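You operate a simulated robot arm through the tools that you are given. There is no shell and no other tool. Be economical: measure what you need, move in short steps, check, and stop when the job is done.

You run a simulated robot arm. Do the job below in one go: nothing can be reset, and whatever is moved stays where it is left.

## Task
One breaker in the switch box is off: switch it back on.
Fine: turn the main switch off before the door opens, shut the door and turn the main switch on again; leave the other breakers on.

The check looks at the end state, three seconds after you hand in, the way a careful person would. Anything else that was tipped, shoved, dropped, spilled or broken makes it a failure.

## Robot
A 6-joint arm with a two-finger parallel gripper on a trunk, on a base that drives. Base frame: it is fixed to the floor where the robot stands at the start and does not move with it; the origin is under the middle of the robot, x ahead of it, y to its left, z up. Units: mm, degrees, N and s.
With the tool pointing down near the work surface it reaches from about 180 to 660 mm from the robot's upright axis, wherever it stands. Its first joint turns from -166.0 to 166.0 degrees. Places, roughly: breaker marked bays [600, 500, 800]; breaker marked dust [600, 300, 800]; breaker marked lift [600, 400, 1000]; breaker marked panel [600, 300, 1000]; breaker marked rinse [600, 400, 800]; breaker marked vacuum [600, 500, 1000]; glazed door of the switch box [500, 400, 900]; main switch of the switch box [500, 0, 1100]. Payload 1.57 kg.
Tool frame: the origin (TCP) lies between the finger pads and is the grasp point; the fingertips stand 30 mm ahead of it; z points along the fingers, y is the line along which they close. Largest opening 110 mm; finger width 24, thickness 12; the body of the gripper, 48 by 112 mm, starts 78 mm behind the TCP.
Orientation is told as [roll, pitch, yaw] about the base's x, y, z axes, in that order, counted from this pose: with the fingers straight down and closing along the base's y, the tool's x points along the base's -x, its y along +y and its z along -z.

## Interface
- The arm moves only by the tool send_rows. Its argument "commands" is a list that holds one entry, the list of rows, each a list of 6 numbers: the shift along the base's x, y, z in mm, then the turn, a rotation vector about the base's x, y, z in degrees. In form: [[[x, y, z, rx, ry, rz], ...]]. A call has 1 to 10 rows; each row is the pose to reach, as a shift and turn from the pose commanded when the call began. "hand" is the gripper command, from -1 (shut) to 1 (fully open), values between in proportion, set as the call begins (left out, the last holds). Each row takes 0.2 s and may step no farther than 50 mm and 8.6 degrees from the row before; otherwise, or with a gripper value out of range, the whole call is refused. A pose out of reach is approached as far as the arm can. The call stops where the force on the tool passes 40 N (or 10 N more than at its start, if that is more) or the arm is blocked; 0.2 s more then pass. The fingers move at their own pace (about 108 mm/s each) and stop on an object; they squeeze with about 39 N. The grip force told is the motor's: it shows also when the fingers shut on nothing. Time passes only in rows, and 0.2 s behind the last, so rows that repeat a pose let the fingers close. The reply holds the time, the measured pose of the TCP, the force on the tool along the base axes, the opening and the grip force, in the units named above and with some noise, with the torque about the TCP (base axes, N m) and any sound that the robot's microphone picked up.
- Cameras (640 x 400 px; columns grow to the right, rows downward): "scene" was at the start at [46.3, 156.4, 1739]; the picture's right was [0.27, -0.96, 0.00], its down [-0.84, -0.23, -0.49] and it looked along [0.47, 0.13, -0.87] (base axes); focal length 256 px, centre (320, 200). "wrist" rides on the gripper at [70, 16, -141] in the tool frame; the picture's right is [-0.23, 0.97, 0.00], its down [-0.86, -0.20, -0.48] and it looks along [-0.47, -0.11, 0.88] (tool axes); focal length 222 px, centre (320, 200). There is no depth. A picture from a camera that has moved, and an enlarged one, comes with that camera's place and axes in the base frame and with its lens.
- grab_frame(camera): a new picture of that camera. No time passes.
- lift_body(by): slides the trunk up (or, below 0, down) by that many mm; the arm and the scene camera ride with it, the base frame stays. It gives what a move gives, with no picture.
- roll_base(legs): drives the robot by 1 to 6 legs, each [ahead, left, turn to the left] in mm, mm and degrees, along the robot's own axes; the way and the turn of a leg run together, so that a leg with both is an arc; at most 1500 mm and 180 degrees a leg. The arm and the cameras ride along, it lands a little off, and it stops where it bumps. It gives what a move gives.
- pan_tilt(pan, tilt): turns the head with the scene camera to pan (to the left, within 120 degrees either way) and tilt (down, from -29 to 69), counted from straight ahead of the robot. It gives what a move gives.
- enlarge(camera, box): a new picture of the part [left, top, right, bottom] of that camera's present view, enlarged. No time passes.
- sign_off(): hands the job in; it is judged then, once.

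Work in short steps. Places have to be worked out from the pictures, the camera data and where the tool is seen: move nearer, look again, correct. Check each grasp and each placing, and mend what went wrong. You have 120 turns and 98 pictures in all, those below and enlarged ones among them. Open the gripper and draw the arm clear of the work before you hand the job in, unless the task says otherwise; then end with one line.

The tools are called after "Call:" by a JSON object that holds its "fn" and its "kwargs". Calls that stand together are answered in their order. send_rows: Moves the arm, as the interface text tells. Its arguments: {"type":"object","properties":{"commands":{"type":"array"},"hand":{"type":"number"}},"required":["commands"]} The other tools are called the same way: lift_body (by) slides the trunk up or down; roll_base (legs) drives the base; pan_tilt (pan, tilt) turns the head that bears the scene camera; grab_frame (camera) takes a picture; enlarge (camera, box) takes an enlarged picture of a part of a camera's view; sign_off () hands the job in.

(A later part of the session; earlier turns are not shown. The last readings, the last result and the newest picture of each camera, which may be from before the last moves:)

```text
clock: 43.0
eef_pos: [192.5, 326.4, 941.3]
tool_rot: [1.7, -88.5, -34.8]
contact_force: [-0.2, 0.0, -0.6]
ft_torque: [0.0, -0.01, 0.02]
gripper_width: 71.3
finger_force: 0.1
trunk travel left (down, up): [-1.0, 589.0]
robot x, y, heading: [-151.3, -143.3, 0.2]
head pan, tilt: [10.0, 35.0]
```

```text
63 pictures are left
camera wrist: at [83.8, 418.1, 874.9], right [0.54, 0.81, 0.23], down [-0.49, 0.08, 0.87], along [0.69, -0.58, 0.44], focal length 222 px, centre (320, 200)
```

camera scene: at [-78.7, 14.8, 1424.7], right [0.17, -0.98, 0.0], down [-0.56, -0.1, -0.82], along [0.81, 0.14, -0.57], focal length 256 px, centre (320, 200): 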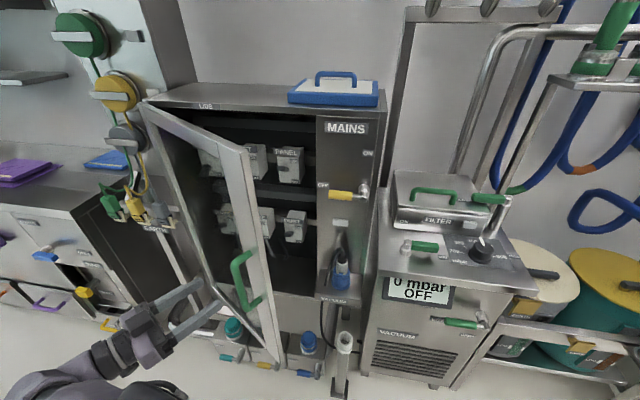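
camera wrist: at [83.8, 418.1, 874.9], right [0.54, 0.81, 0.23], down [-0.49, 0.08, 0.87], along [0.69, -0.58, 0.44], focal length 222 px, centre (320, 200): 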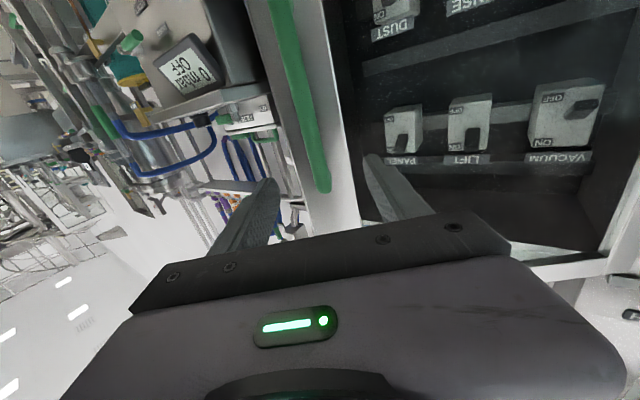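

The door stays open at about 32° with its free edge near (296, 221). I drive the base back and right to bring the gripper around the door's free edge.

Call:
{"fn": "roll_base", "kwargs": {"legs": [[-100, 0, 0], [0, -160, 0]]}}

Call:
{"fn": "send_rows", "kwargs": {"commands": [[[0, 0, 0, 0, 0, 8], [0, 0, 0, 0, 0, 16], [0, 0, 0, 0, 0, 24], [10, -5, 0, 0, 0, 32], [20, -10, 0, 0, 0, 40], [30, -15, 0, 0, 0, 48], [40, -20, 0, 0, 0, 54]]], "hand": -1}}

Call:
{"fn": "grab_frame", "kwargs": {"camera": "scene"}}

Call:
{"fn": "grab_frame", "kwargs": {"camera": "wrist"}}

```text
clock: 45.1
eef_pos: [97.0, 168.2, 941.8]
tool_rot: [2.4, -88.5, -35.4]
contact_force: [-0.4, 0.1, 0.0]
ft_torque: [-0.01, 0.02, 0.01]
gripper_width: 71.7
finger_force: 0.2
trunk travel left (down, up): [-1.0, 589.0]
robot x, y, heading: [-244.5, -298.0, 0.1]
head pan, tilt: [10.0, 35.0]
```

```text
clock: 46.7
eef_pos: [136.7, 149.4, 938.8]
tool_rot: [1.5, -88.5, 19.5]
contact_force: [0.2, 0.7, 0.1]
ft_torque: [0.0, 0.04, 0.02]
gripper_width: 0.0
finger_force: 21.6
trunk travel left (down, up): [-1.0, 589.0]
robot x, y, heading: [-242.8, -298.7, 0.1]
head pan, tilt: [10.0, 35.0]
```

```text
62 pictures are left
camera scene: at [-176.1, -143.8, 1424.7], right [0.17, -0.98, 0.0], down [-0.56, -0.1, -0.82], along [0.81, 0.14, -0.57], focal length 256 px, centre (320, 200)
```

scene: 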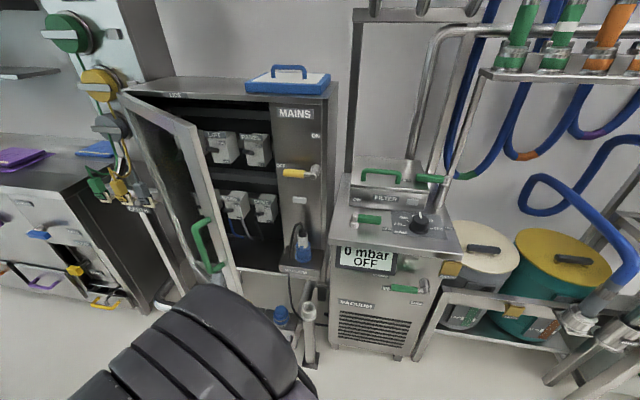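

```text
61 pictures are left
camera wrist: at [-2.4, 112.3, 874.0], right [-0.35, 0.91, 0.23], down [-0.35, -0.35, 0.87], along [0.87, 0.22, 0.44], focal length 222 px, centre (320, 200)
```

wrist: 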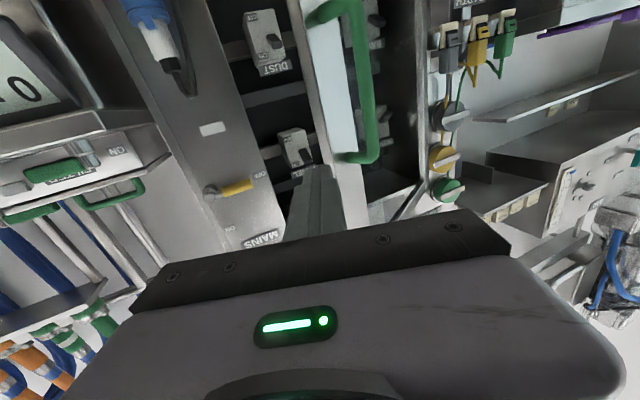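

Gripper is now right of the free edge, which appears near (290, 195), yaw ≈ +21°. I advance past the edge, to TCP (310, 148), with yaw about +30°.

Call:
{"fn": "send_rows", "kwargs": {"commands": [[[29, -4, 0, 0, 0, 2], [58, -4, 0, 0, 0, 4], [87, -4, 0, 0, 0, 6], [116, -4, 0, 0, 0, 8], [145, -4, 0, 0, 0, 9], [173, -4, 0, 0, 0, 9]]]}}

Call:
{"fn": "grab_frame", "kwargs": {"camera": "wrist"}}

Call:
{"fn": "grab_frame", "kwargs": {"camera": "scene"}}

```text
clock: 48.1
eef_pos: [278.5, 199.6, 965.6]
tool_rot: [-3.3, -85.9, 29.6]
contact_force: [-0.7, 0.8, -0.8]
ft_torque: [0.02, -0.06, -0.05]
gripper_width: 0.1
finger_force: 21.4
out of reach, approached as far as the arm can: row 2, 3, 4, 5, 6
trunk travel left (down, up): [-1.0, 589.0]
robot x, y, heading: [-245.9, -294.0, -0.1]
head pan, tilt: [10.0, 35.0]
stopped in row 6: the force on the tool passed its limit at 68 N (the readings are from after the stop); the commanded pose is now the measured one
```

```text
60 pictures are left
camera wrist: at [141.6, 149.2, 905.4], right [-0.42, 0.88, 0.22], down [-0.28, -0.36, 0.89], along [0.86, 0.31, 0.4], focal length 222 px, centre (320, 200)
```

wrist: 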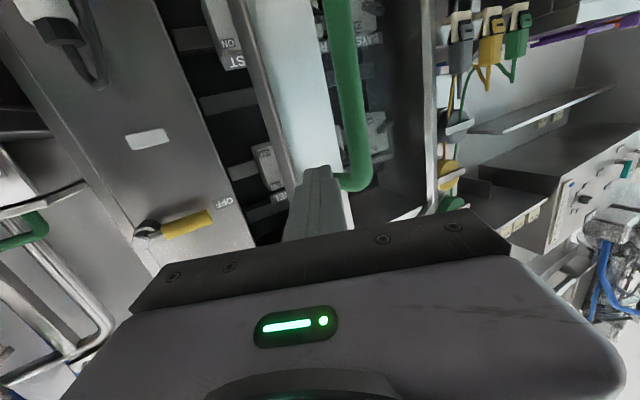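

```text
59 pictures are left
camera scene: at [-175.1, -140.9, 1424.1], right [0.17, -0.98, 0.0], down [-0.57, -0.1, -0.82], along [0.81, 0.14, -0.57], focal length 256 px, centre (320, 200)
```

scene: 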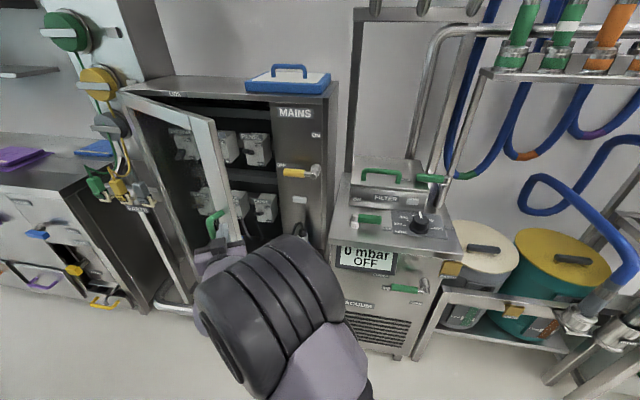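

The arm cannot go that low with this trunk height, so it drifted and nudged the door edge a little. I back off along the tool axis and then work higher, at z≈1050.

Call:
{"fn": "send_rows", "kwargs": {"commands": [[[-30, -16, 5, 0, 0, 0], [-60, -32, 20, 0, 0, 0], [-90, -48, 45, 0, 0, 0], [-110, -56, 70, 0, 0, 0], [-120, -60, 85, 0, 0, 0]]]}}

Call:
{"fn": "grab_frame", "kwargs": {"camera": "wrist"}}

```text
clock: 49.3
eef_pos: [158.4, 138.5, 1050.5]
tool_rot: [-1.4, -85.9, 27.5]
contact_force: [-0.6, -0.5, -0.1]
ft_torque: [-0.02, -0.02, -0.04]
gripper_width: 0.0
finger_force: 21.3
trunk travel left (down, up): [-1.0, 589.0]
robot x, y, heading: [-246.6, -301.4, -0.2]
head pan, tilt: [10.0, 35.0]
```

```text
58 pictures are left
camera wrist: at [21.9, 89.3, 991.1], right [-0.42, 0.88, 0.23], down [-0.29, -0.36, 0.89], along [0.86, 0.3, 0.4], focal length 222 px, centre (320, 200)
```

wrist: 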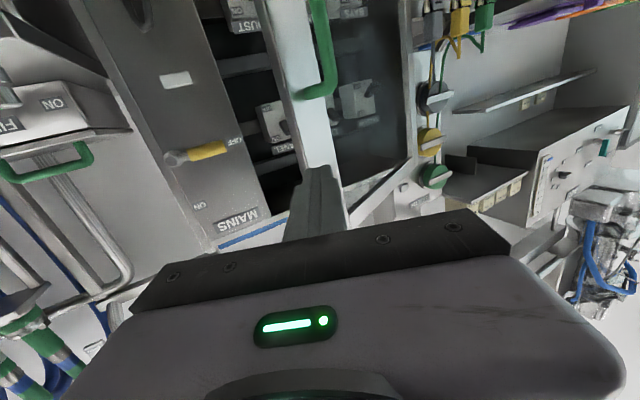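

The door is about 25° open with its edge at (346, 188). At z 1050 I move to TCP (365, 145), passing right of the edge.

Call:
{"fn": "send_rows", "kwargs": {"commands": [[[25, -12, 0, 0, 0, 0], [55, -12, 0, 0, 0, 0], [85, -12, 0, 0, 0, 0], [115, -10, 0, 0, 0, 0], [145, -5, 0, 0, 0, 0], [175, 0, 0, 0, 0, 0], [207, 7, 0, 0, 0, 0]]]}}

Call:
{"fn": "grab_frame", "kwargs": {"camera": "wrist"}}

```text
clock: 50.9
eef_pos: [365.5, 151.8, 1059.6]
tool_rot: [-2.0, -85.6, 27.7]
contact_force: [0.9, 0.7, 0.1]
ft_torque: [0.02, -0.01, 0.02]
gripper_width: 0.0
finger_force: 21.3
out of reach, approached as far as the arm can: row 5, 6, 7
trunk travel left (down, up): [-1.0, 589.0]
robot x, y, heading: [-248.8, -296.9, -0.1]
head pan, tilt: [10.0, 35.0]
```

```text
57 pictures are left
camera wrist: at [226.5, 102.6, 999.7], right [-0.41, 0.88, 0.22], down [-0.28, -0.36, 0.89], along [0.87, 0.3, 0.4], focal length 222 px, centre (320, 200)
```

wrist: 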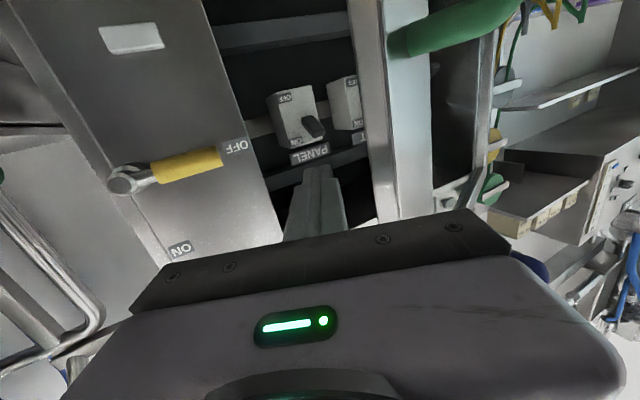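

The finger is hooked behind the door's free edge. I sweep left and outward along the door's arc, yawing with it.

Call:
{"fn": "send_rows", "kwargs": {"commands": [[[0, 13, 5, 0, 0, 0], [0, 25, 10, 0, 0, 0], [-18, 34, 10, 0, 0, -2], [-37, 44, 10, 0, 0, -5], [-57, 54, 10, 0, 0, -8], [-75, 66, 10, 0, 0, -11], [-93, 78, 10, 0, 0, -13.5], [-111, 90, 10, 0, 0, -16]]]}}

Call:
{"fn": "grab_frame", "kwargs": {"camera": "wrist"}}

Call:
{"fn": "grab_frame", "kwargs": {"camera": "scene"}}

```text
clock: 52.7
eef_pos: [253.1, 241.7, 1066.8]
tool_rot: [-1.2, -86.0, 11.2]
contact_force: [0.4, -0.3, 0.6]
ft_torque: [0.0, -0.01, 0.02]
gripper_width: 0.0
finger_force: 21.4
trunk travel left (down, up): [-1.0, 589.0]
robot x, y, heading: [-245.5, -293.5, -0.1]
head pan, tilt: [10.0, 35.0]
```

```text
56 pictures are left
camera wrist: at [107.7, 233.1, 1007.1], right [-0.16, 0.96, 0.23], down [-0.37, -0.27, 0.89], along [0.91, 0.05, 0.4], focal length 222 px, centre (320, 200)
```

wrist: 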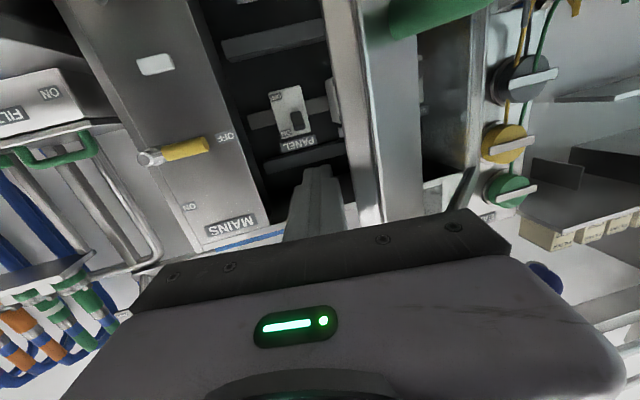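

```text
55 pictures are left
camera scene: at [-176.4, -144.2, 1424.7], right [0.17, -0.98, 0.0], down [-0.56, -0.1, -0.82], along [0.81, 0.14, -0.57], focal length 256 px, centre (320, 200)
```

scene: 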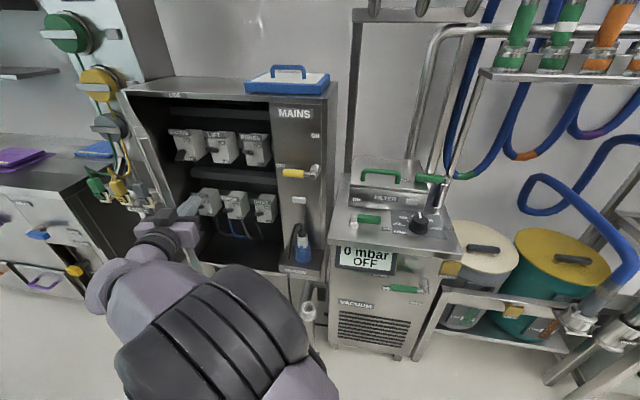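

The door is now about 43° open and moves freely. I continue the sweep.

Call:
{"fn": "send_rows", "kwargs": {"commands": [[[-15, 14, 0, 0, 0, -2], [-30, 28, 0, 0, 0, -4], [-46, 43, 0, 0, 0, -6], [-58, 58, 0, 0, 0, -8], [-68, 75, 0, 0, 0, -10], [-78, 92, 0, 0, 0, -11], [-86, 110, 0, 0, 0, -11], [-92, 128, 0, 0, 0, -11], [-98, 146, 0, 0, 0, -11]]]}}

Call:
{"fn": "grab_frame", "kwargs": {"camera": "wrist"}}

Call:
{"fn": "grab_frame", "kwargs": {"camera": "scene"}}

```text
clock: 54.7
eef_pos: [149.9, 346.4, 1062.4]
tool_rot: [-1.7, -85.9, 0.9]
contact_force: [0.6, -0.8, 0.0]
ft_torque: [-0.02, 0.0, 0.01]
gripper_width: 0.0
finger_force: 21.0
out of reach, approached as far as the arm can: row 7, 8, 9
trunk travel left (down, up): [-1.0, 589.0]
robot x, y, heading: [-242.9, -302.3, 0.1]
head pan, tilt: [10.0, 35.0]
```

```text
54 pictures are left
camera wrist: at [6.4, 364.6, 1003.1], right [0.03, 0.97, 0.22], down [-0.42, -0.19, 0.89], along [0.91, -0.12, 0.4], focal length 222 px, centre (320, 200)
```

wrist: 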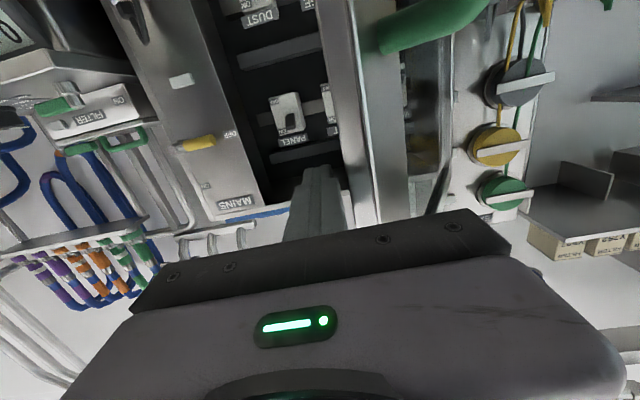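

```text
53 pictures are left
camera scene: at [-176.2, -144.4, 1424.7], right [0.17, -0.98, 0.0], down [-0.56, -0.1, -0.82], along [0.81, 0.14, -0.57], focal length 256 px, centre (320, 200)
```

scene: 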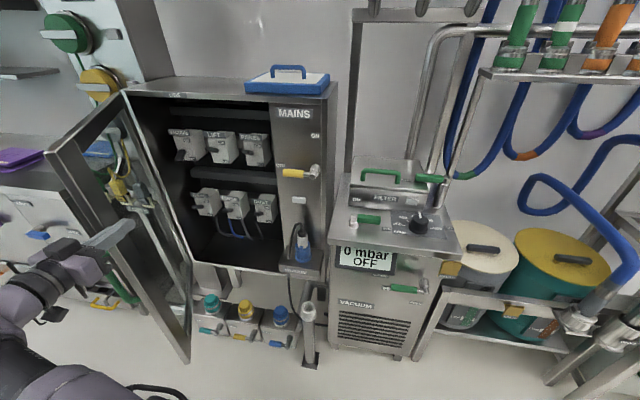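

The door is about 57° open. I drive the base 130 mm left so the finger keeps pushing the door to roughly 75°.

Call:
{"fn": "roll_base", "kwargs": {"legs": [[0, 130, 0]]}}

Call:
{"fn": "grab_frame", "kwargs": {"camera": "scene"}}

```text
clock: 56.0
eef_pos: [150.4, 476.5, 1062.2]
tool_rot: [-1.4, -85.9, 0.6]
contact_force: [-1.8, 0.3, -0.3]
ft_torque: [0.0, -0.05, 0.05]
gripper_width: 0.1
finger_force: 21.6
trunk travel left (down, up): [-1.0, 589.0]
robot x, y, heading: [-245.1, -169.0, -0.1]
head pan, tilt: [10.0, 35.0]
```

```text
52 pictures are left
camera scene: at [-176.6, -14.3, 1424.7], right [0.17, -0.98, 0.0], down [-0.56, -0.1, -0.82], along [0.81, 0.14, -0.57], focal length 256 px, centre (320, 200)
```

scene: 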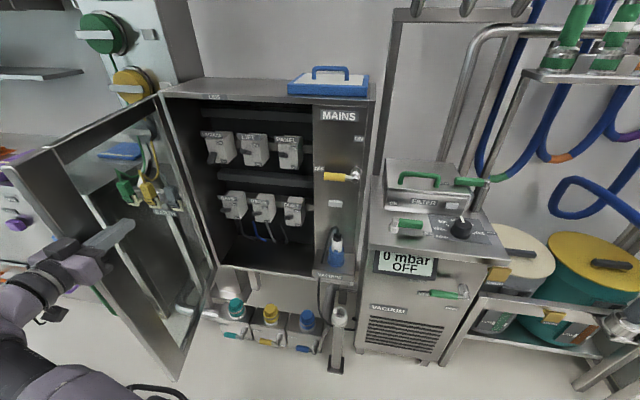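

The door stands about 75° open. I enlarge the breakers to check all toggles.

Call:
{"fn": "enlarge", "kwargs": {"camera": "scene", "box": [180, 110, 330, 240]}}

```text
3.08 times, centred on (255, 175) of scene
camera zoom: at [-176.6, -14.3, 1424.7], right [0.17, -0.98, 0.0], down [-0.56, -0.1, -0.82], along [0.81, 0.14, -0.57], focal length 789 px, centre (520, 277)
```

zoom: 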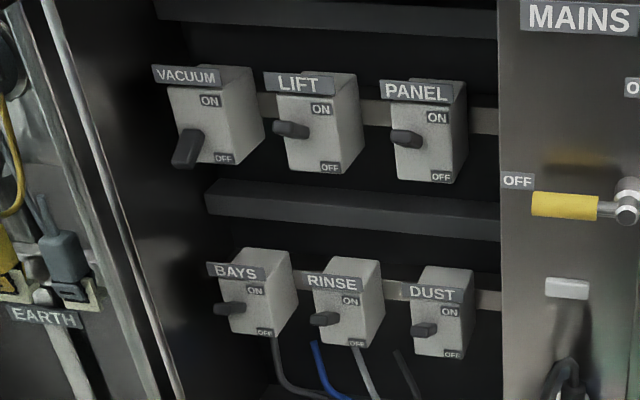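

Only VACUUM is off. I take the arm right, clear of the door, to about (160, 220) with yaw +20°, before driving closer.

Call:
{"fn": "send_rows", "kwargs": {"commands": [[[0, -30, 0, 0, 0, 2], [0, -60, 0, 0, 0, 4], [0, -90, 5, 0, 0, 6], [0, -120, 10, 0, 0, 9], [0, -150, 15, 0, 0, 12], [0, -180, 20, 0, 0, 15], [0, -205, 25, 0, 0, 18], [0, -230, 30, 0, 0, 20], [0, -255, 30, 0, 0, 20]]]}}

Call:
{"fn": "grab_frame", "kwargs": {"camera": "scene"}}

```text
clock: 58.0
eef_pos: [150.6, 222.7, 1095.0]
tool_rot: [-0.8, -85.9, 20.0]
contact_force: [0.5, 0.0, -0.3]
ft_torque: [-0.02, 0.02, 0.01]
gripper_width: 0.0
finger_force: 21.2
trunk travel left (down, up): [-1.0, 589.0]
robot x, y, heading: [-247.7, -169.0, -0.0]
head pan, tilt: [10.0, 35.0]
```

```text
50 pictures are left
camera scene: at [-176.5, -14.6, 1424.7], right [0.17, -0.98, 0.0], down [-0.56, -0.1, -0.82], along [0.81, 0.14, -0.57], focal length 256 px, centre (320, 200)
```

scene: 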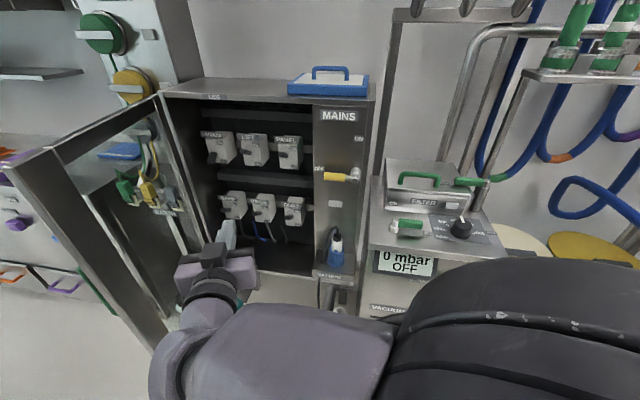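

The way is clear. I drive 200 mm ahead, then 150 mm left.

Call:
{"fn": "roll_base", "kwargs": {"legs": [[200, 0, 0], [0, 150, 0]]}}

Call:
{"fn": "grab_frame", "kwargs": {"camera": "wrist"}}

Call:
{"fn": "grab_frame", "kwargs": {"camera": "scene"}}

```text
clock: 60.5
eef_pos: [345.3, 377.3, 1095.0]
tool_rot: [-1.4, -86.0, 21.0]
contact_force: [0.6, 1.6, -0.1]
ft_torque: [0.0, 0.02, 0.01]
gripper_width: 0.0
finger_force: 21.1
trunk travel left (down, up): [-1.0, 589.0]
robot x, y, heading: [-48.5, -16.8, 0.5]
head pan, tilt: [10.0, 35.0]
```

```text
49 pictures are left
camera wrist: at [203.7, 343.1, 1035.4], right [-0.31, 0.92, 0.22], down [-0.33, -0.33, 0.89], along [0.89, 0.2, 0.4], focal length 222 px, centre (320, 200)
```

wrist: 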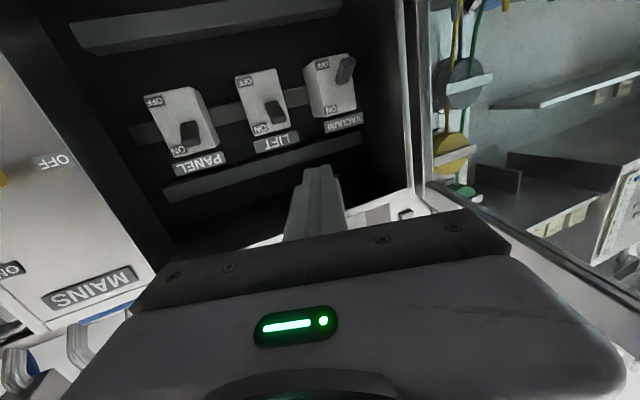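

```text
48 pictures are left
camera scene: at [19.7, 136.7, 1424.6], right [0.18, -0.98, 0.0], down [-0.56, -0.1, -0.82], along [0.81, 0.15, -0.57], focal length 256 px, centre (320, 200)
```

scene: 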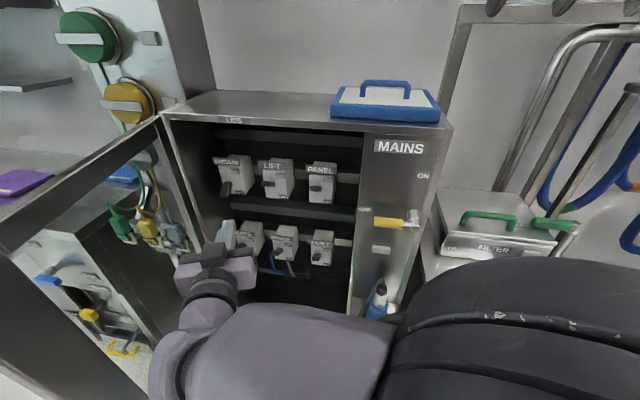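

Fusing the views puts the vacuum toggle tip at about (600, 540, 995). Pitching the tool down helps reach, so I pitch down 20° while approaching to about (440, 440, 1030).

Call:
{"fn": "send_rows", "kwargs": {"commands": [[[20, 12, -10, -1.8, 4.7, 0], [40, 25, -25, -3.6, 9.4, 0], [65, 40, -40, -5.4, 14, 0], [95, 63, -60, -7.2, 18.7, 0]]]}}

Call:
{"fn": "grab_frame", "kwargs": {"camera": "wrist"}}

Call:
{"fn": "grab_frame", "kwargs": {"camera": "scene"}}

```text
clock: 61.5
eef_pos: [440.4, 439.1, 1035.7]
tool_rot: [-1.5, -65.8, 20.9]
contact_force: [0.8, -0.3, 0.6]
ft_torque: [0.0, 0.0, 0.02]
gripper_width: 0.0
finger_force: 21.0
trunk travel left (down, up): [-1.0, 589.0]
robot x, y, heading: [-46.1, -18.2, 0.1]
head pan, tilt: [10.0, 35.0]
```

```text
47 pictures are left
camera wrist: at [287.3, 401.5, 1029.9], right [-0.24, 0.95, 0.2], down [-0.02, -0.21, 0.98], along [0.97, 0.23, 0.07], focal length 222 px, centre (320, 200)
```

wrist: 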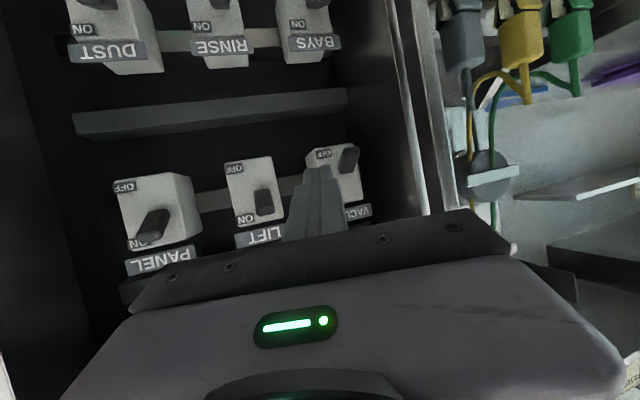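

```text
46 pictures are left
camera scene: at [19.9, 136.6, 1424.6], right [0.18, -0.98, 0.0], down [-0.56, -0.1, -0.82], along [0.81, 0.15, -0.57], focal length 256 px, centre (320, 200)
```

scene: 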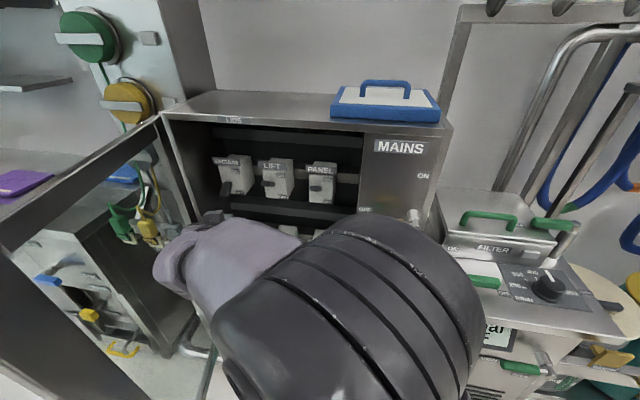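

Clear view: toggle tip at about (600, 535, 996). I lower and move in to (500, 487, 970), just outside, then check.

Call:
{"fn": "send_rows", "kwargs": {"commands": [[[15, 12, -20, 0, 0, 0], [30, 24, -40, 0, 0, 0], [45, 36, -58, 0, 0, 0], [60, 46, -66, 0, 0, 0]]]}}

Call:
{"fn": "grab_frame", "kwargs": {"camera": "wrist"}}

```text
clock: 62.5
eef_pos: [500.8, 484.7, 969.0]
tool_rot: [-1.4, -65.9, 21.1]
contact_force: [-0.6, -0.1, 0.0]
ft_torque: [0.0, 0.0, 0.01]
gripper_width: 0.0
finger_force: 21.2
trunk travel left (down, up): [-1.0, 589.0]
robot x, y, heading: [-48.5, -16.6, 0.7]
head pan, tilt: [10.0, 35.0]
```

```text
45 pictures are left
camera wrist: at [348.3, 447.1, 962.2], right [-0.24, 0.95, 0.2], down [-0.02, -0.21, 0.98], along [0.97, 0.23, 0.07], focal length 222 px, centre (320, 200)
```

wrist: 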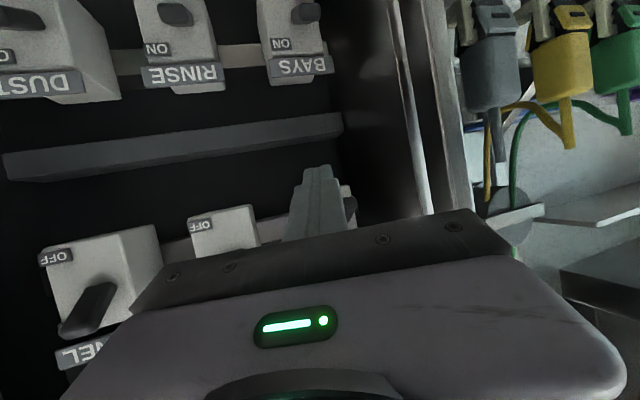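

The toggle tip is at (600, ~540, 993), just left of the finger line. I slide in beneath it to TCP (585, 531, 970).

Call:
{"fn": "send_rows", "kwargs": {"commands": [[[20, 14, 0, 0, 0, 0], [40, 26, 0, 0, 0, 0], [60, 37, 0, 0, 0, 0], [85, 46, 0, 0, 0, 0]]]}}

Call:
{"fn": "grab_frame", "kwargs": {"camera": "wrist"}}

Call:
{"fn": "enlarge", "kwargs": {"camera": "scene", "box": [150, 90, 350, 250]}}

```text
clock: 63.5
eef_pos: [586.9, 530.3, 968.8]
tool_rot: [-1.4, -65.9, 21.2]
contact_force: [-0.2, -1.1, 0.7]
ft_torque: [-0.01, -0.02, 0.0]
gripper_width: 0.0
finger_force: 21.1
trunk travel left (down, up): [-1.0, 589.0]
robot x, y, heading: [-46.5, -18.8, 0.3]
head pan, tilt: [10.0, 35.0]
```

```text
44 pictures are left
camera wrist: at [434.8, 492.8, 963.7], right [-0.24, 0.95, 0.2], down [-0.02, -0.21, 0.98], along [0.97, 0.23, 0.07], focal length 222 px, centre (320, 200)
```

wrist: 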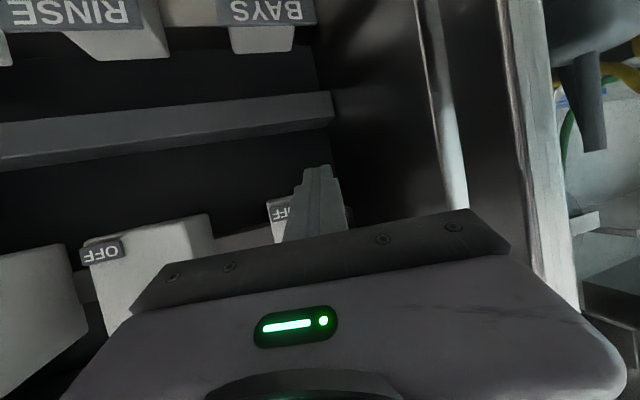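

```text
2.50 times, centred on (250, 170) of scene
camera zoom: at [19.7, 136.6, 1424.7], right [0.18, -0.98, 0.0], down [-0.56, -0.1, -0.82], along [0.81, 0.15, -0.57], focal length 641 px, centre (495, 275)
```

zoom: 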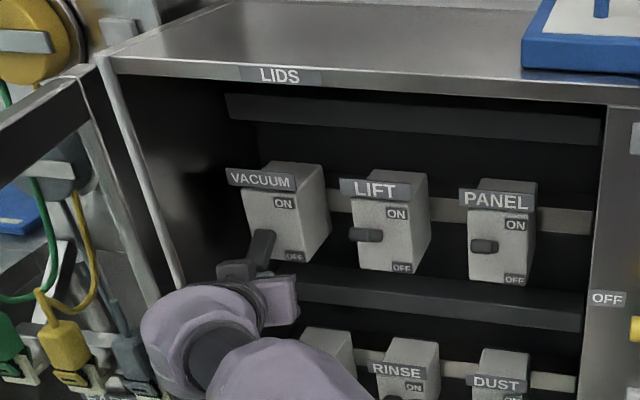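

The finger is beneath the toggle. I raise it in small steps.

Call:
{"fn": "send_rows", "kwargs": {"commands": [[[0, 0, 10, 0, 0, 0], [0, 0, 20, 0, 0, 0], [0, 0, 30, 0, 0, 0], [0, 0, 38, 0, 0, 0], [0, 0, 46, 0, 0, 0]]]}}

Call:
{"fn": "enlarge", "kwargs": {"camera": "scene", "box": [150, 90, 350, 250]}}

```text
clock: 64.7
eef_pos: [583.0, 532.4, 1015.9]
tool_rot: [-1.5, -65.9, 21.0]
contact_force: [-10.8, 2.5, 3.1]
ft_torque: [-0.1, -0.19, -0.06]
gripper_width: 0.1
finger_force: 21.1
trunk travel left (down, up): [-1.0, 589.0]
robot x, y, heading: [-49.5, -17.8, 0.3]
head pan, tilt: [10.0, 35.0]
```

```text
2.50 times, centred on (250, 170) of scene
camera zoom: at [18.0, 136.8, 1424.8], right [0.18, -0.98, 0.0], down [-0.56, -0.1, -0.82], along [0.81, 0.15, -0.57], focal length 641 px, centre (495, 275)
```

zoom: 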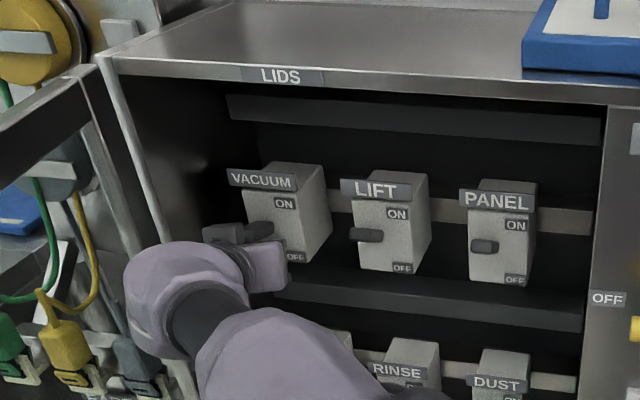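

The toggle has come up to match the others. I press a little higher to make sure, then draw straight out and look.

Call:
{"fn": "send_rows", "kwargs": {"commands": [[[-3, 0, 8, 0, 0, 0], [-3, 0, 14, 0, 0, 0]]]}}

Call:
{"fn": "send_rows", "kwargs": {"commands": [[[-5, -2, -8, 0, 0, 0], [-35, -14, -8, 0, 0, 0], [-65, -27, -8, 0, 0, 0], [-95, -42, 0, 0, 0, 0], [-125, -60, 10, 0, 0, 0]]]}}

Call:
{"fn": "grab_frame", "kwargs": {"camera": "wrist"}}

Call:
{"fn": "enlarge", "kwargs": {"camera": "scene", "box": [150, 90, 350, 250]}}

```text
clock: 65.3
eef_pos: [582.9, 531.2, 1027.9]
tool_rot: [-1.5, -65.9, 21.1]
contact_force: [1.0, -1.2, -1.8]
ft_torque: [-0.06, 0.13, -0.05]
gripper_width: 0.4
finger_force: 21.7
trunk travel left (down, up): [-1.0, 589.0]
robot x, y, heading: [-49.7, -17.9, 0.3]
head pan, tilt: [10.0, 35.0]
```

```text
clock: 66.5
eef_pos: [455.1, 468.4, 1039.4]
tool_rot: [-1.5, -65.9, 21.2]
contact_force: [0.4, 0.0, 0.3]
ft_torque: [0.01, 0.0, -0.01]
gripper_width: 0.1
finger_force: 21.3
trunk travel left (down, up): [-1.0, 589.0]
robot x, y, heading: [-49.5, -17.5, 0.3]
head pan, tilt: [10.0, 35.0]
```

```text
41 pictures are left
camera wrist: at [302.6, 430.9, 1032.8], right [-0.24, 0.95, 0.2], down [-0.02, -0.21, 0.98], along [0.97, 0.23, 0.07], focal length 222 px, centre (320, 200)
```

wrist: 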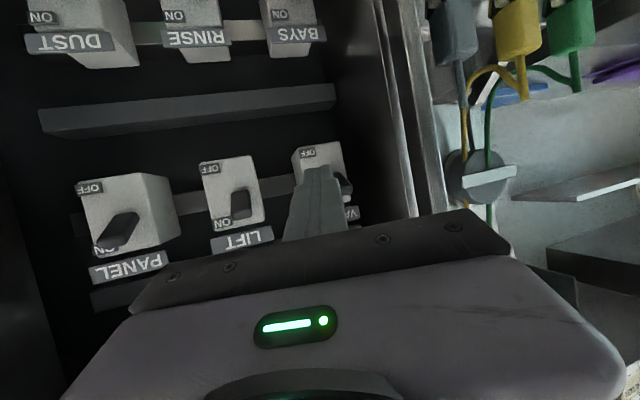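

```text
2.50 times, centred on (250, 170) of scene
camera zoom: at [19.6, 136.3, 1424.7], right [0.18, -0.98, 0.0], down [-0.56, -0.1, -0.82], along [0.81, 0.15, -0.57], focal length 641 px, centre (495, 275)
```

zoom: 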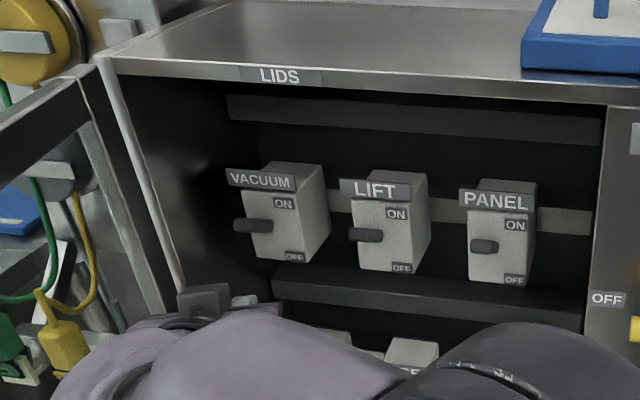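

VACUUM is on, matching the others. Next I retract the arm and drive right and back, to go around the open door and push it shut from outside.

Call:
{"fn": "send_rows", "kwargs": {"commands": [[[-30, -22, 5, 0, 0, 0], [-60, -45, 10, 0, 0, 0], [-85, -70, 20, 0, 0, 0], [-105, -90, 25, 0, 0, 0]]]}}

Call:
{"fn": "roll_base", "kwargs": {"legs": [[0, -150, 0], [-290, 0, 0]]}}

Call:
{"fn": "grab_frame", "kwargs": {"camera": "scene"}}

```text
clock: 67.5
eef_pos: [349.4, 380.3, 1062.6]
tool_rot: [-1.4, -65.9, 21.0]
contact_force: [-0.2, 0.9, -0.4]
ft_torque: [-0.02, 0.01, 0.0]
gripper_width: 0.0
finger_force: 21.3
trunk travel left (down, up): [-1.0, 589.0]
robot x, y, heading: [-47.0, -15.3, 0.3]
head pan, tilt: [10.0, 35.0]
```

```text
clock: 70.5
eef_pos: [65.2, 232.5, 1061.8]
tool_rot: [-1.3, -65.9, 21.3]
contact_force: [-0.2, -0.6, 0.3]
ft_torque: [0.03, 0.01, 0.05]
gripper_width: 0.1
finger_force: 21.2
trunk travel left (down, up): [-1.0, 589.0]
robot x, y, heading: [-329.6, -167.1, 0.8]
head pan, tilt: [10.0, 35.0]
```

```text
39 pictures are left
camera scene: at [-263.7, -14.0, 1424.7], right [0.18, -0.98, 0.0], down [-0.56, -0.11, -0.82], along [0.81, 0.15, -0.57], focal length 256 px, centre (320, 200)
```

scene: 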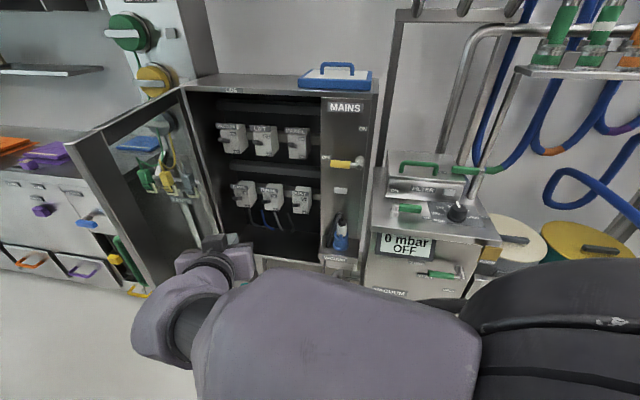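

The door edge is at about (91, 518), 79° open. I draw the tool back to x≈15 and square its yaw, then drive left past the edge.

Call:
{"fn": "send_rows", "kwargs": {"commands": [[[-15, 5, 0, 0, 0, -7], [-30, 10, 0, 0, 0, -14], [-50, 15, 0, 0, 0, -21]]]}}

```text
clock: 71.3
eef_pos: [15.9, 247.5, 1061.6]
tool_rot: [-1.5, -65.8, 0.1]
contact_force: [-0.7, 0.4, 0.1]
ft_torque: [0.0, 0.03, 0.03]
gripper_width: 0.1
finger_force: 21.3
trunk travel left (down, up): [-1.0, 589.0]
robot x, y, heading: [-332.2, -169.6, 0.6]
head pan, tilt: [10.0, 35.0]
```

Call:
{"fn": "roll_base", "kwargs": {"legs": [[0, 380, 0]]}}

Call:
{"fn": "grab_frame", "kwargs": {"camera": "scene"}}

Call:
{"fn": "grab_frame", "kwargs": {"camera": "wrist"}}

```text
clock: 73.7
eef_pos: [10.0, 642.1, 1062.4]
tool_rot: [-1.4, -66.0, 0.6]
contact_force: [0.5, -0.3, 0.6]
ft_torque: [-0.01, 0.03, 0.02]
gripper_width: 0.1
finger_force: 21.4
trunk travel left (down, up): [-1.0, 589.0]
robot x, y, heading: [-339.2, 222.0, 1.1]
head pan, tilt: [10.0, 35.0]
```

```text
38 pictures are left
camera scene: at [-269.8, 379.3, 1424.7], right [0.19, -0.98, 0.0], down [-0.56, -0.11, -0.82], along [0.8, 0.16, -0.57], focal length 256 px, centre (320, 200)
```

scene: 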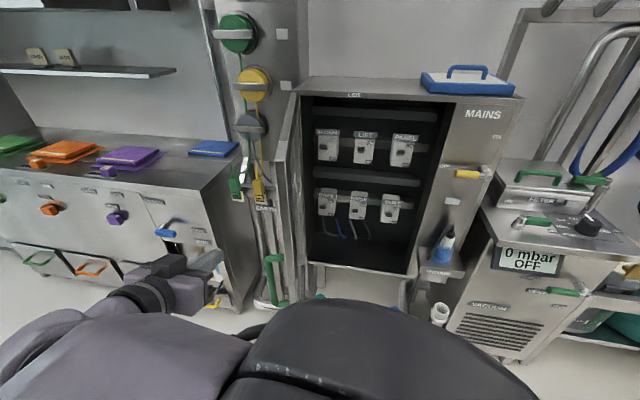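

```text
37 pictures are left
camera wrist: at [-146.8, 659.8, 1056.0], right [0.1, 0.97, 0.2], down [-0.09, -0.19, 0.98], along [0.99, -0.12, 0.07], focal length 222 px, centre (320, 200)
```

wrist: 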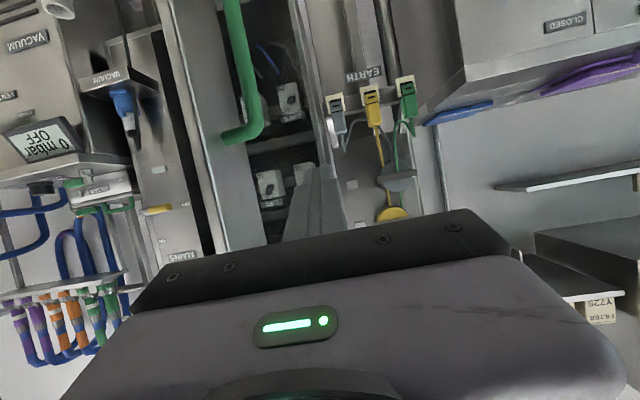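

The gripper is now on the outside of the door. I move in 95 mm and then push toward −y.

Call:
{"fn": "send_rows", "kwargs": {"commands": [[[30, 0, 0, 0, 0, 0], [60, -10, 0, 0, 0, 0], [95, -30, 0, 0, 0, 0], [98, -50, 0, 0, 0, 0], [100, -70, 0, 0, 0, 0], [102, -90, 0, 0, 0, 0], [106, -110, 0, 0, 0, 0], [112, -130, 0, 0, 0, 0]]]}}

Call:
{"fn": "grab_frame", "kwargs": {"camera": "scene"}}

Call:
{"fn": "grab_frame", "kwargs": {"camera": "wrist"}}

```text
clock: 75.5
eef_pos: [122.5, 512.6, 1063.8]
tool_rot: [-1.4, -65.9, 0.6]
contact_force: [-0.3, -0.4, -0.3]
ft_torque: [0.02, -0.01, -0.03]
gripper_width: 0.1
finger_force: 21.6
trunk travel left (down, up): [-1.0, 589.0]
robot x, y, heading: [-333.8, 222.0, 0.8]
head pan, tilt: [10.0, 35.0]
```

```text
36 pictures are left
camera scene: at [-269.8, 379.0, 1424.7], right [0.19, -0.98, 0.0], down [-0.56, -0.11, -0.82], along [0.8, 0.16, -0.57], focal length 256 px, centre (320, 200)
```

scene: 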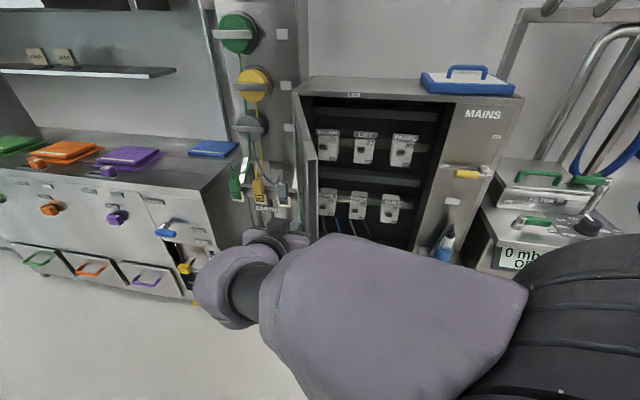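

```text
35 pictures are left
camera wrist: at [-34.4, 530.8, 1056.6], right [0.1, 0.97, 0.2], down [-0.09, -0.19, 0.98], along [0.99, -0.12, 0.07], focal length 222 px, centre (320, 200)
```

wrist: 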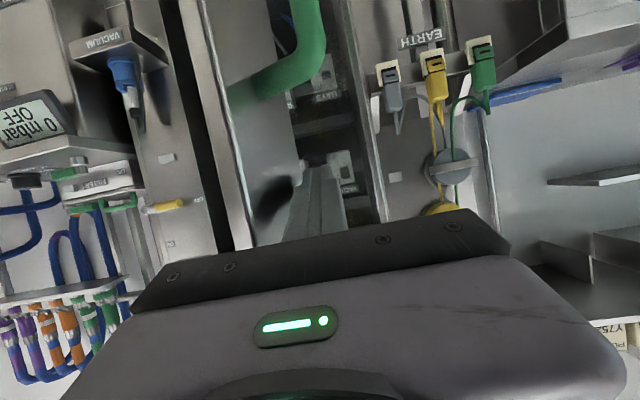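

The finger is against the door's outer face. I sweep along the closing arc.

Call:
{"fn": "send_rows", "kwargs": {"commands": [[[6, -22, 0, 0, 0, 0], [14, -45, 0, 0, 0, 0], [22, -67, 0, 0, 0, 0], [32, -89, 0, 0, 0, 0], [44, -111, 0, 0, 0, 0], [56, -133, 0, 0, 0, 0], [70, -153, 0, 0, 0, 0], [85, -173, 0, 0, 0, 0], [101, -193, 0, 0, 0, 0]]]}}

Call:
{"fn": "grab_frame", "kwargs": {"camera": "scene"}}

Call:
{"fn": "grab_frame", "kwargs": {"camera": "wrist"}}

```text
clock: 77.5
eef_pos: [221.5, 316.9, 1061.0]
tool_rot: [-1.5, -65.9, 0.7]
contact_force: [0.2, 0.5, 0.1]
ft_torque: [0.0, -0.01, 0.02]
gripper_width: 0.1
finger_force: 21.4
trunk travel left (down, up): [-1.0, 589.0]
robot x, y, heading: [-336.4, 226.3, 1.0]
head pan, tilt: [10.0, 35.0]
```

```text
34 pictures are left
camera scene: at [-269.8, 379.0, 1424.7], right [0.19, -0.98, 0.0], down [-0.56, -0.11, -0.82], along [0.8, 0.16, -0.57], focal length 256 px, centre (320, 200)
```

scene: 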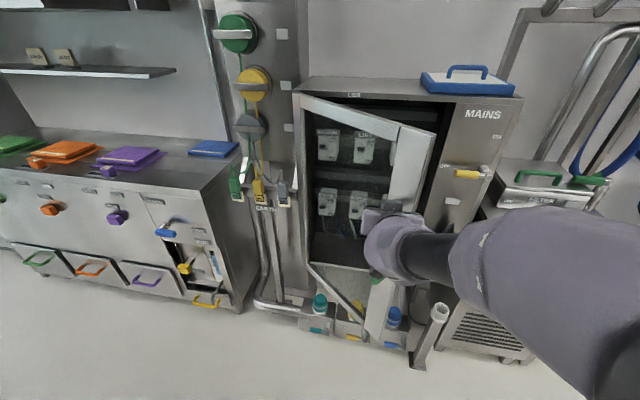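

```text
33 pictures are left
camera wrist: at [65.2, 334.2, 1054.7], right [0.1, 0.97, 0.2], down [-0.09, -0.19, 0.98], along [0.99, -0.12, 0.07], focal length 222 px, centre (320, 200)
```

wrist: 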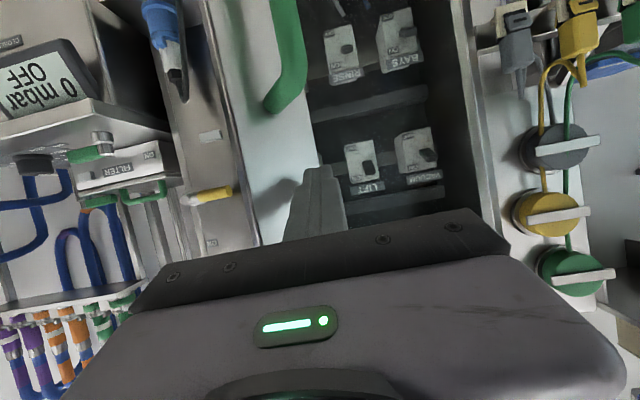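

The door is down to about 38°. I use the base itself to continue the arc, ahead and right.

Call:
{"fn": "roll_base", "kwargs": {"legs": [[60, -55, 0], [60, -45, 0]]}}

Call:
{"fn": "grab_frame", "kwargs": {"camera": "scene"}}

Call:
{"fn": "grab_frame", "kwargs": {"camera": "wrist"}}

```text
clock: 79.2
eef_pos: [341.0, 217.9, 1060.8]
tool_rot: [-1.4, -66.0, 0.5]
contact_force: [0.2, -0.4, -0.6]
ft_torque: [-0.01, 0.0, -0.02]
gripper_width: 0.1
finger_force: 21.7
trunk travel left (down, up): [-1.0, 589.0]
robot x, y, heading: [-218.3, 125.2, 0.6]
head pan, tilt: [10.0, 35.0]
```

```text
32 pictures are left
camera scene: at [-149.6, 280.9, 1424.7], right [0.19, -0.98, 0.0], down [-0.56, -0.11, -0.82], along [0.8, 0.15, -0.57], focal length 256 px, centre (320, 200)
```

scene: 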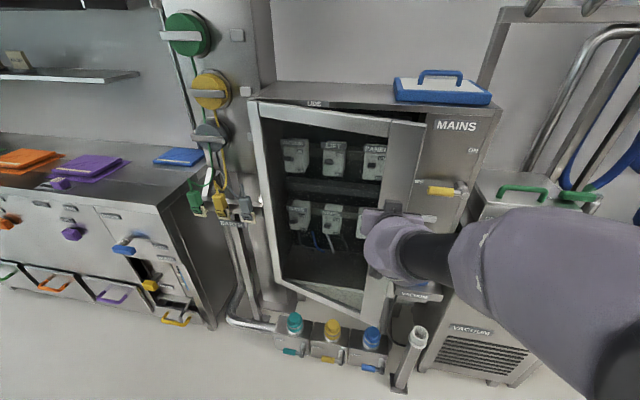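

```text
31 pictures are left
camera wrist: at [185.1, 236.1, 1054.5], right [0.11, 0.97, 0.2], down [-0.09, -0.19, 0.98], along [0.99, -0.12, 0.07], focal length 222 px, centre (320, 200)
```

wrist: 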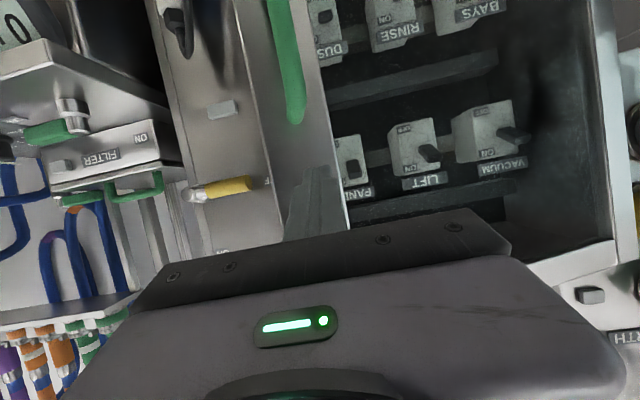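

About 18° remain; the finger is on the door's stile. I drive ahead another 85 mm, then finish with the arm under force control.

Call:
{"fn": "roll_base", "kwargs": {"legs": [[85, -18, 0]]}}

Call:
{"fn": "send_rows", "kwargs": {"commands": [[[15, -2, 0, 0, 0, 0], [30, -4, 0, 0, 0, 0], [42, -5, 0, 0, 0, 0], [54, -6, 0, 0, 0, 0], [64, -7, 0, 0, 0, 0], [72, -7, 0, 0, 0, 0], [80, -7, 0, 0, 0, 0]]]}}

Call:
{"fn": "grab_frame", "kwargs": {"camera": "wrist"}}

Call:
{"fn": "grab_frame", "kwargs": {"camera": "scene"}}

```text
clock: 80.3
eef_pos: [427.3, 201.7, 1060.4]
tool_rot: [-1.5, -65.9, 0.6]
contact_force: [0.2, 0.3, -0.3]
ft_torque: [0.0, -0.01, -0.01]
gripper_width: 0.0
finger_force: 21.6
trunk travel left (down, up): [-1.0, 589.0]
robot x, y, heading: [-130.3, 106.9, 1.0]
head pan, tilt: [10.0, 35.0]
```

```text
clock: 82.0
eef_pos: [499.4, 196.0, 1061.3]
tool_rot: [-1.4, -65.7, 0.8]
contact_force: [-32.4, -3.1, 9.4]
ft_torque: [-0.09, -0.21, -0.11]
gripper_width: 0.2
finger_force: 21.2
trunk travel left (down, up): [-1.0, 589.0]
robot x, y, heading: [-127.3, 109.7, 1.0]
head pan, tilt: [10.0, 35.0]
stopped in row 7: the force on the tool passed its limit at 47 N (the readings are from after the stop); the commanded pose is now the measured one
```

```text
30 pictures are left
camera wrist: at [343.9, 213.6, 1055.9], right [0.1, 0.98, 0.2], down [-0.09, -0.19, 0.98], along [0.99, -0.12, 0.07], focal length 222 px, centre (320, 200)
```

wrist: 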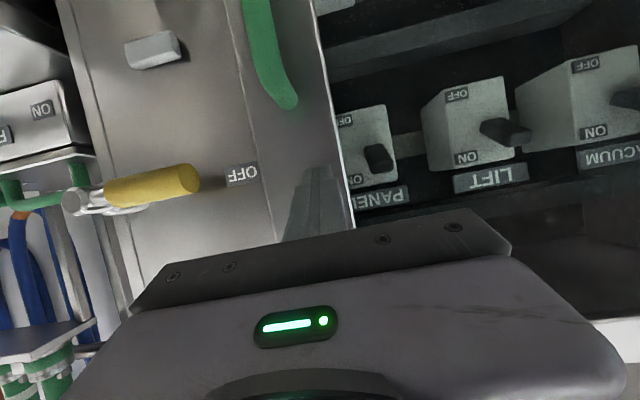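

```text
29 pictures are left
camera scene: at [-70.4, 264.4, 1425.2], right [0.19, -0.98, 0.0], down [-0.56, -0.11, -0.82], along [0.81, 0.16, -0.57], focal length 256 px, centre (320, 200)
```

scene: 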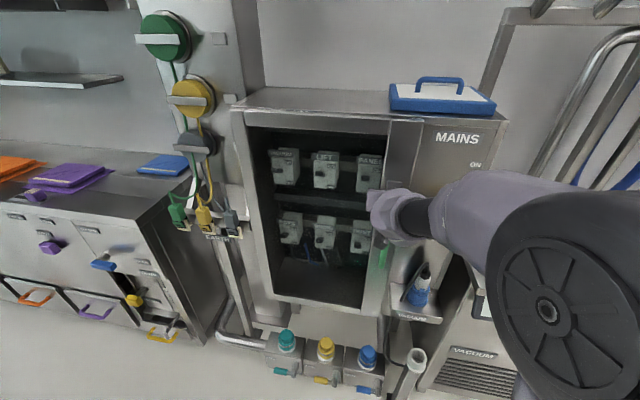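

The door is back at its closed plane and resisting. I give one more firm press, then withdraw to view.

Call:
{"fn": "send_rows", "kwargs": {"commands": [[[4, 0, 0, 0, 0, 0], [6, 0, 0, 0, 0, 0]]]}}

Call:
{"fn": "send_rows", "kwargs": {"commands": [[[-30, 0, 0, 0, 0, 0], [-60, 0, 5, 0, 0, 0], [-100, 0, 10, 0, 0, 0], [-140, 0, 10, 0, 0, 0]]]}}

Call:
{"fn": "grab_frame", "kwargs": {"camera": "scene"}}

Call:
{"fn": "grab_frame", "kwargs": {"camera": "wrist"}}

```text
clock: 82.3
eef_pos: [500.3, 196.5, 1061.8]
tool_rot: [-1.5, -65.7, 0.8]
contact_force: [-37.8, -3.5, 12.6]
ft_torque: [0.01, -0.33, -0.13]
gripper_width: 0.0
finger_force: 21.3
trunk travel left (down, up): [-1.0, 589.0]
robot x, y, heading: [-132.7, 111.0, 1.1]
head pan, tilt: [10.0, 35.0]
stopped in row 1: the force on the tool passed its limit at 50 N (the readings are from after the stop); the commanded pose is now the measured one
```

```text
clock: 83.3
eef_pos: [367.9, 195.5, 1068.1]
tool_rot: [-1.5, -65.3, 0.9]
contact_force: [-0.4, 0.1, -0.1]
ft_torque: [-0.03, 0.02, -0.01]
gripper_width: 0.1
finger_force: 21.3
trunk travel left (down, up): [-1.0, 589.0]
robot x, y, heading: [-132.1, 112.6, 1.0]
head pan, tilt: [10.0, 35.0]
```

```text
28 pictures are left
camera scene: at [-65.1, 264.8, 1424.7], right [0.19, -0.98, 0.0], down [-0.56, -0.11, -0.82], along [0.8, 0.16, -0.57], focal length 256 px, centre (320, 200)
```

scene: 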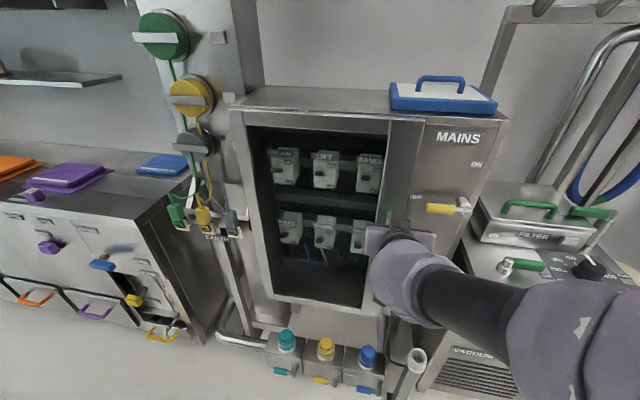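

```text
27 pictures are left
camera wrist: at [211.0, 212.6, 1064.0], right [0.1, 0.98, 0.2], down [-0.08, -0.19, 0.98], along [0.99, -0.12, 0.06], focal length 222 px, centre (320, 200)
```

wrist: 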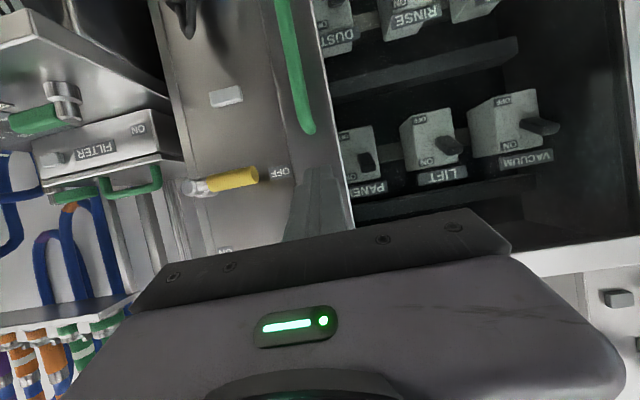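

I enlarge the door seam to see it is flush.

Call:
{"fn": "enlarge", "kwargs": {"camera": "scene", "box": [220, 80, 520, 220]}}

```text
2.13 times, centred on (370, 150) of scene
camera zoom: at [-65.1, 264.8, 1424.7], right [0.19, -0.98, 0.0], down [-0.56, -0.11, -0.82], along [0.8, 0.16, -0.57], focal length 547 px, centre (213, 307)
```

zoom: 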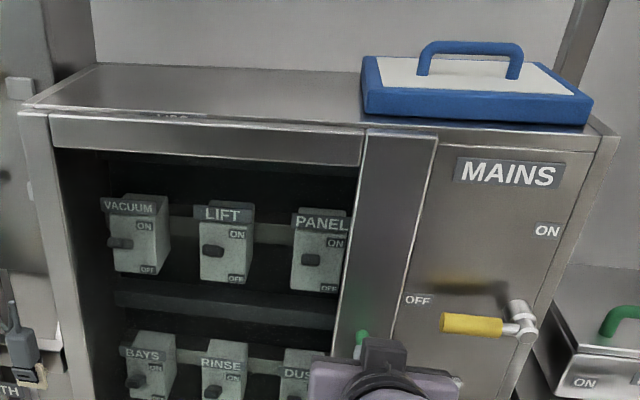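

The door is shut flush. Now I drive 260 mm right for reach to the main lever.

Call:
{"fn": "roll_base", "kwargs": {"legs": [[0, -260, 0]]}}

Call:
{"fn": "grab_frame", "kwargs": {"camera": "wrist"}}

```text
clock: 85.2
eef_pos: [372.8, -62.7, 1068.7]
tool_rot: [-1.6, -65.5, 1.3]
contact_force: [-0.2, -1.3, 0.0]
ft_torque: [-0.01, 0.03, 0.01]
gripper_width: 0.0
finger_force: 21.0
trunk travel left (down, up): [-1.0, 589.0]
robot x, y, heading: [-125.9, -152.4, 1.4]
head pan, tilt: [10.0, 35.0]
```

```text
25 pictures are left
camera wrist: at [216.3, -46.0, 1064.0], right [0.1, 0.98, 0.2], down [-0.08, -0.19, 0.98], along [0.99, -0.11, 0.06], focal length 222 px, centre (320, 200)
```

wrist: 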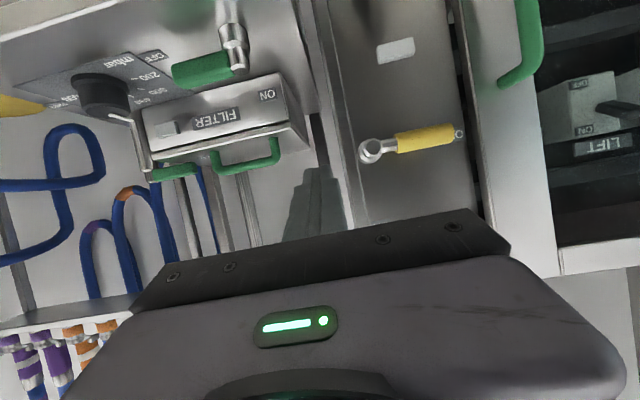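

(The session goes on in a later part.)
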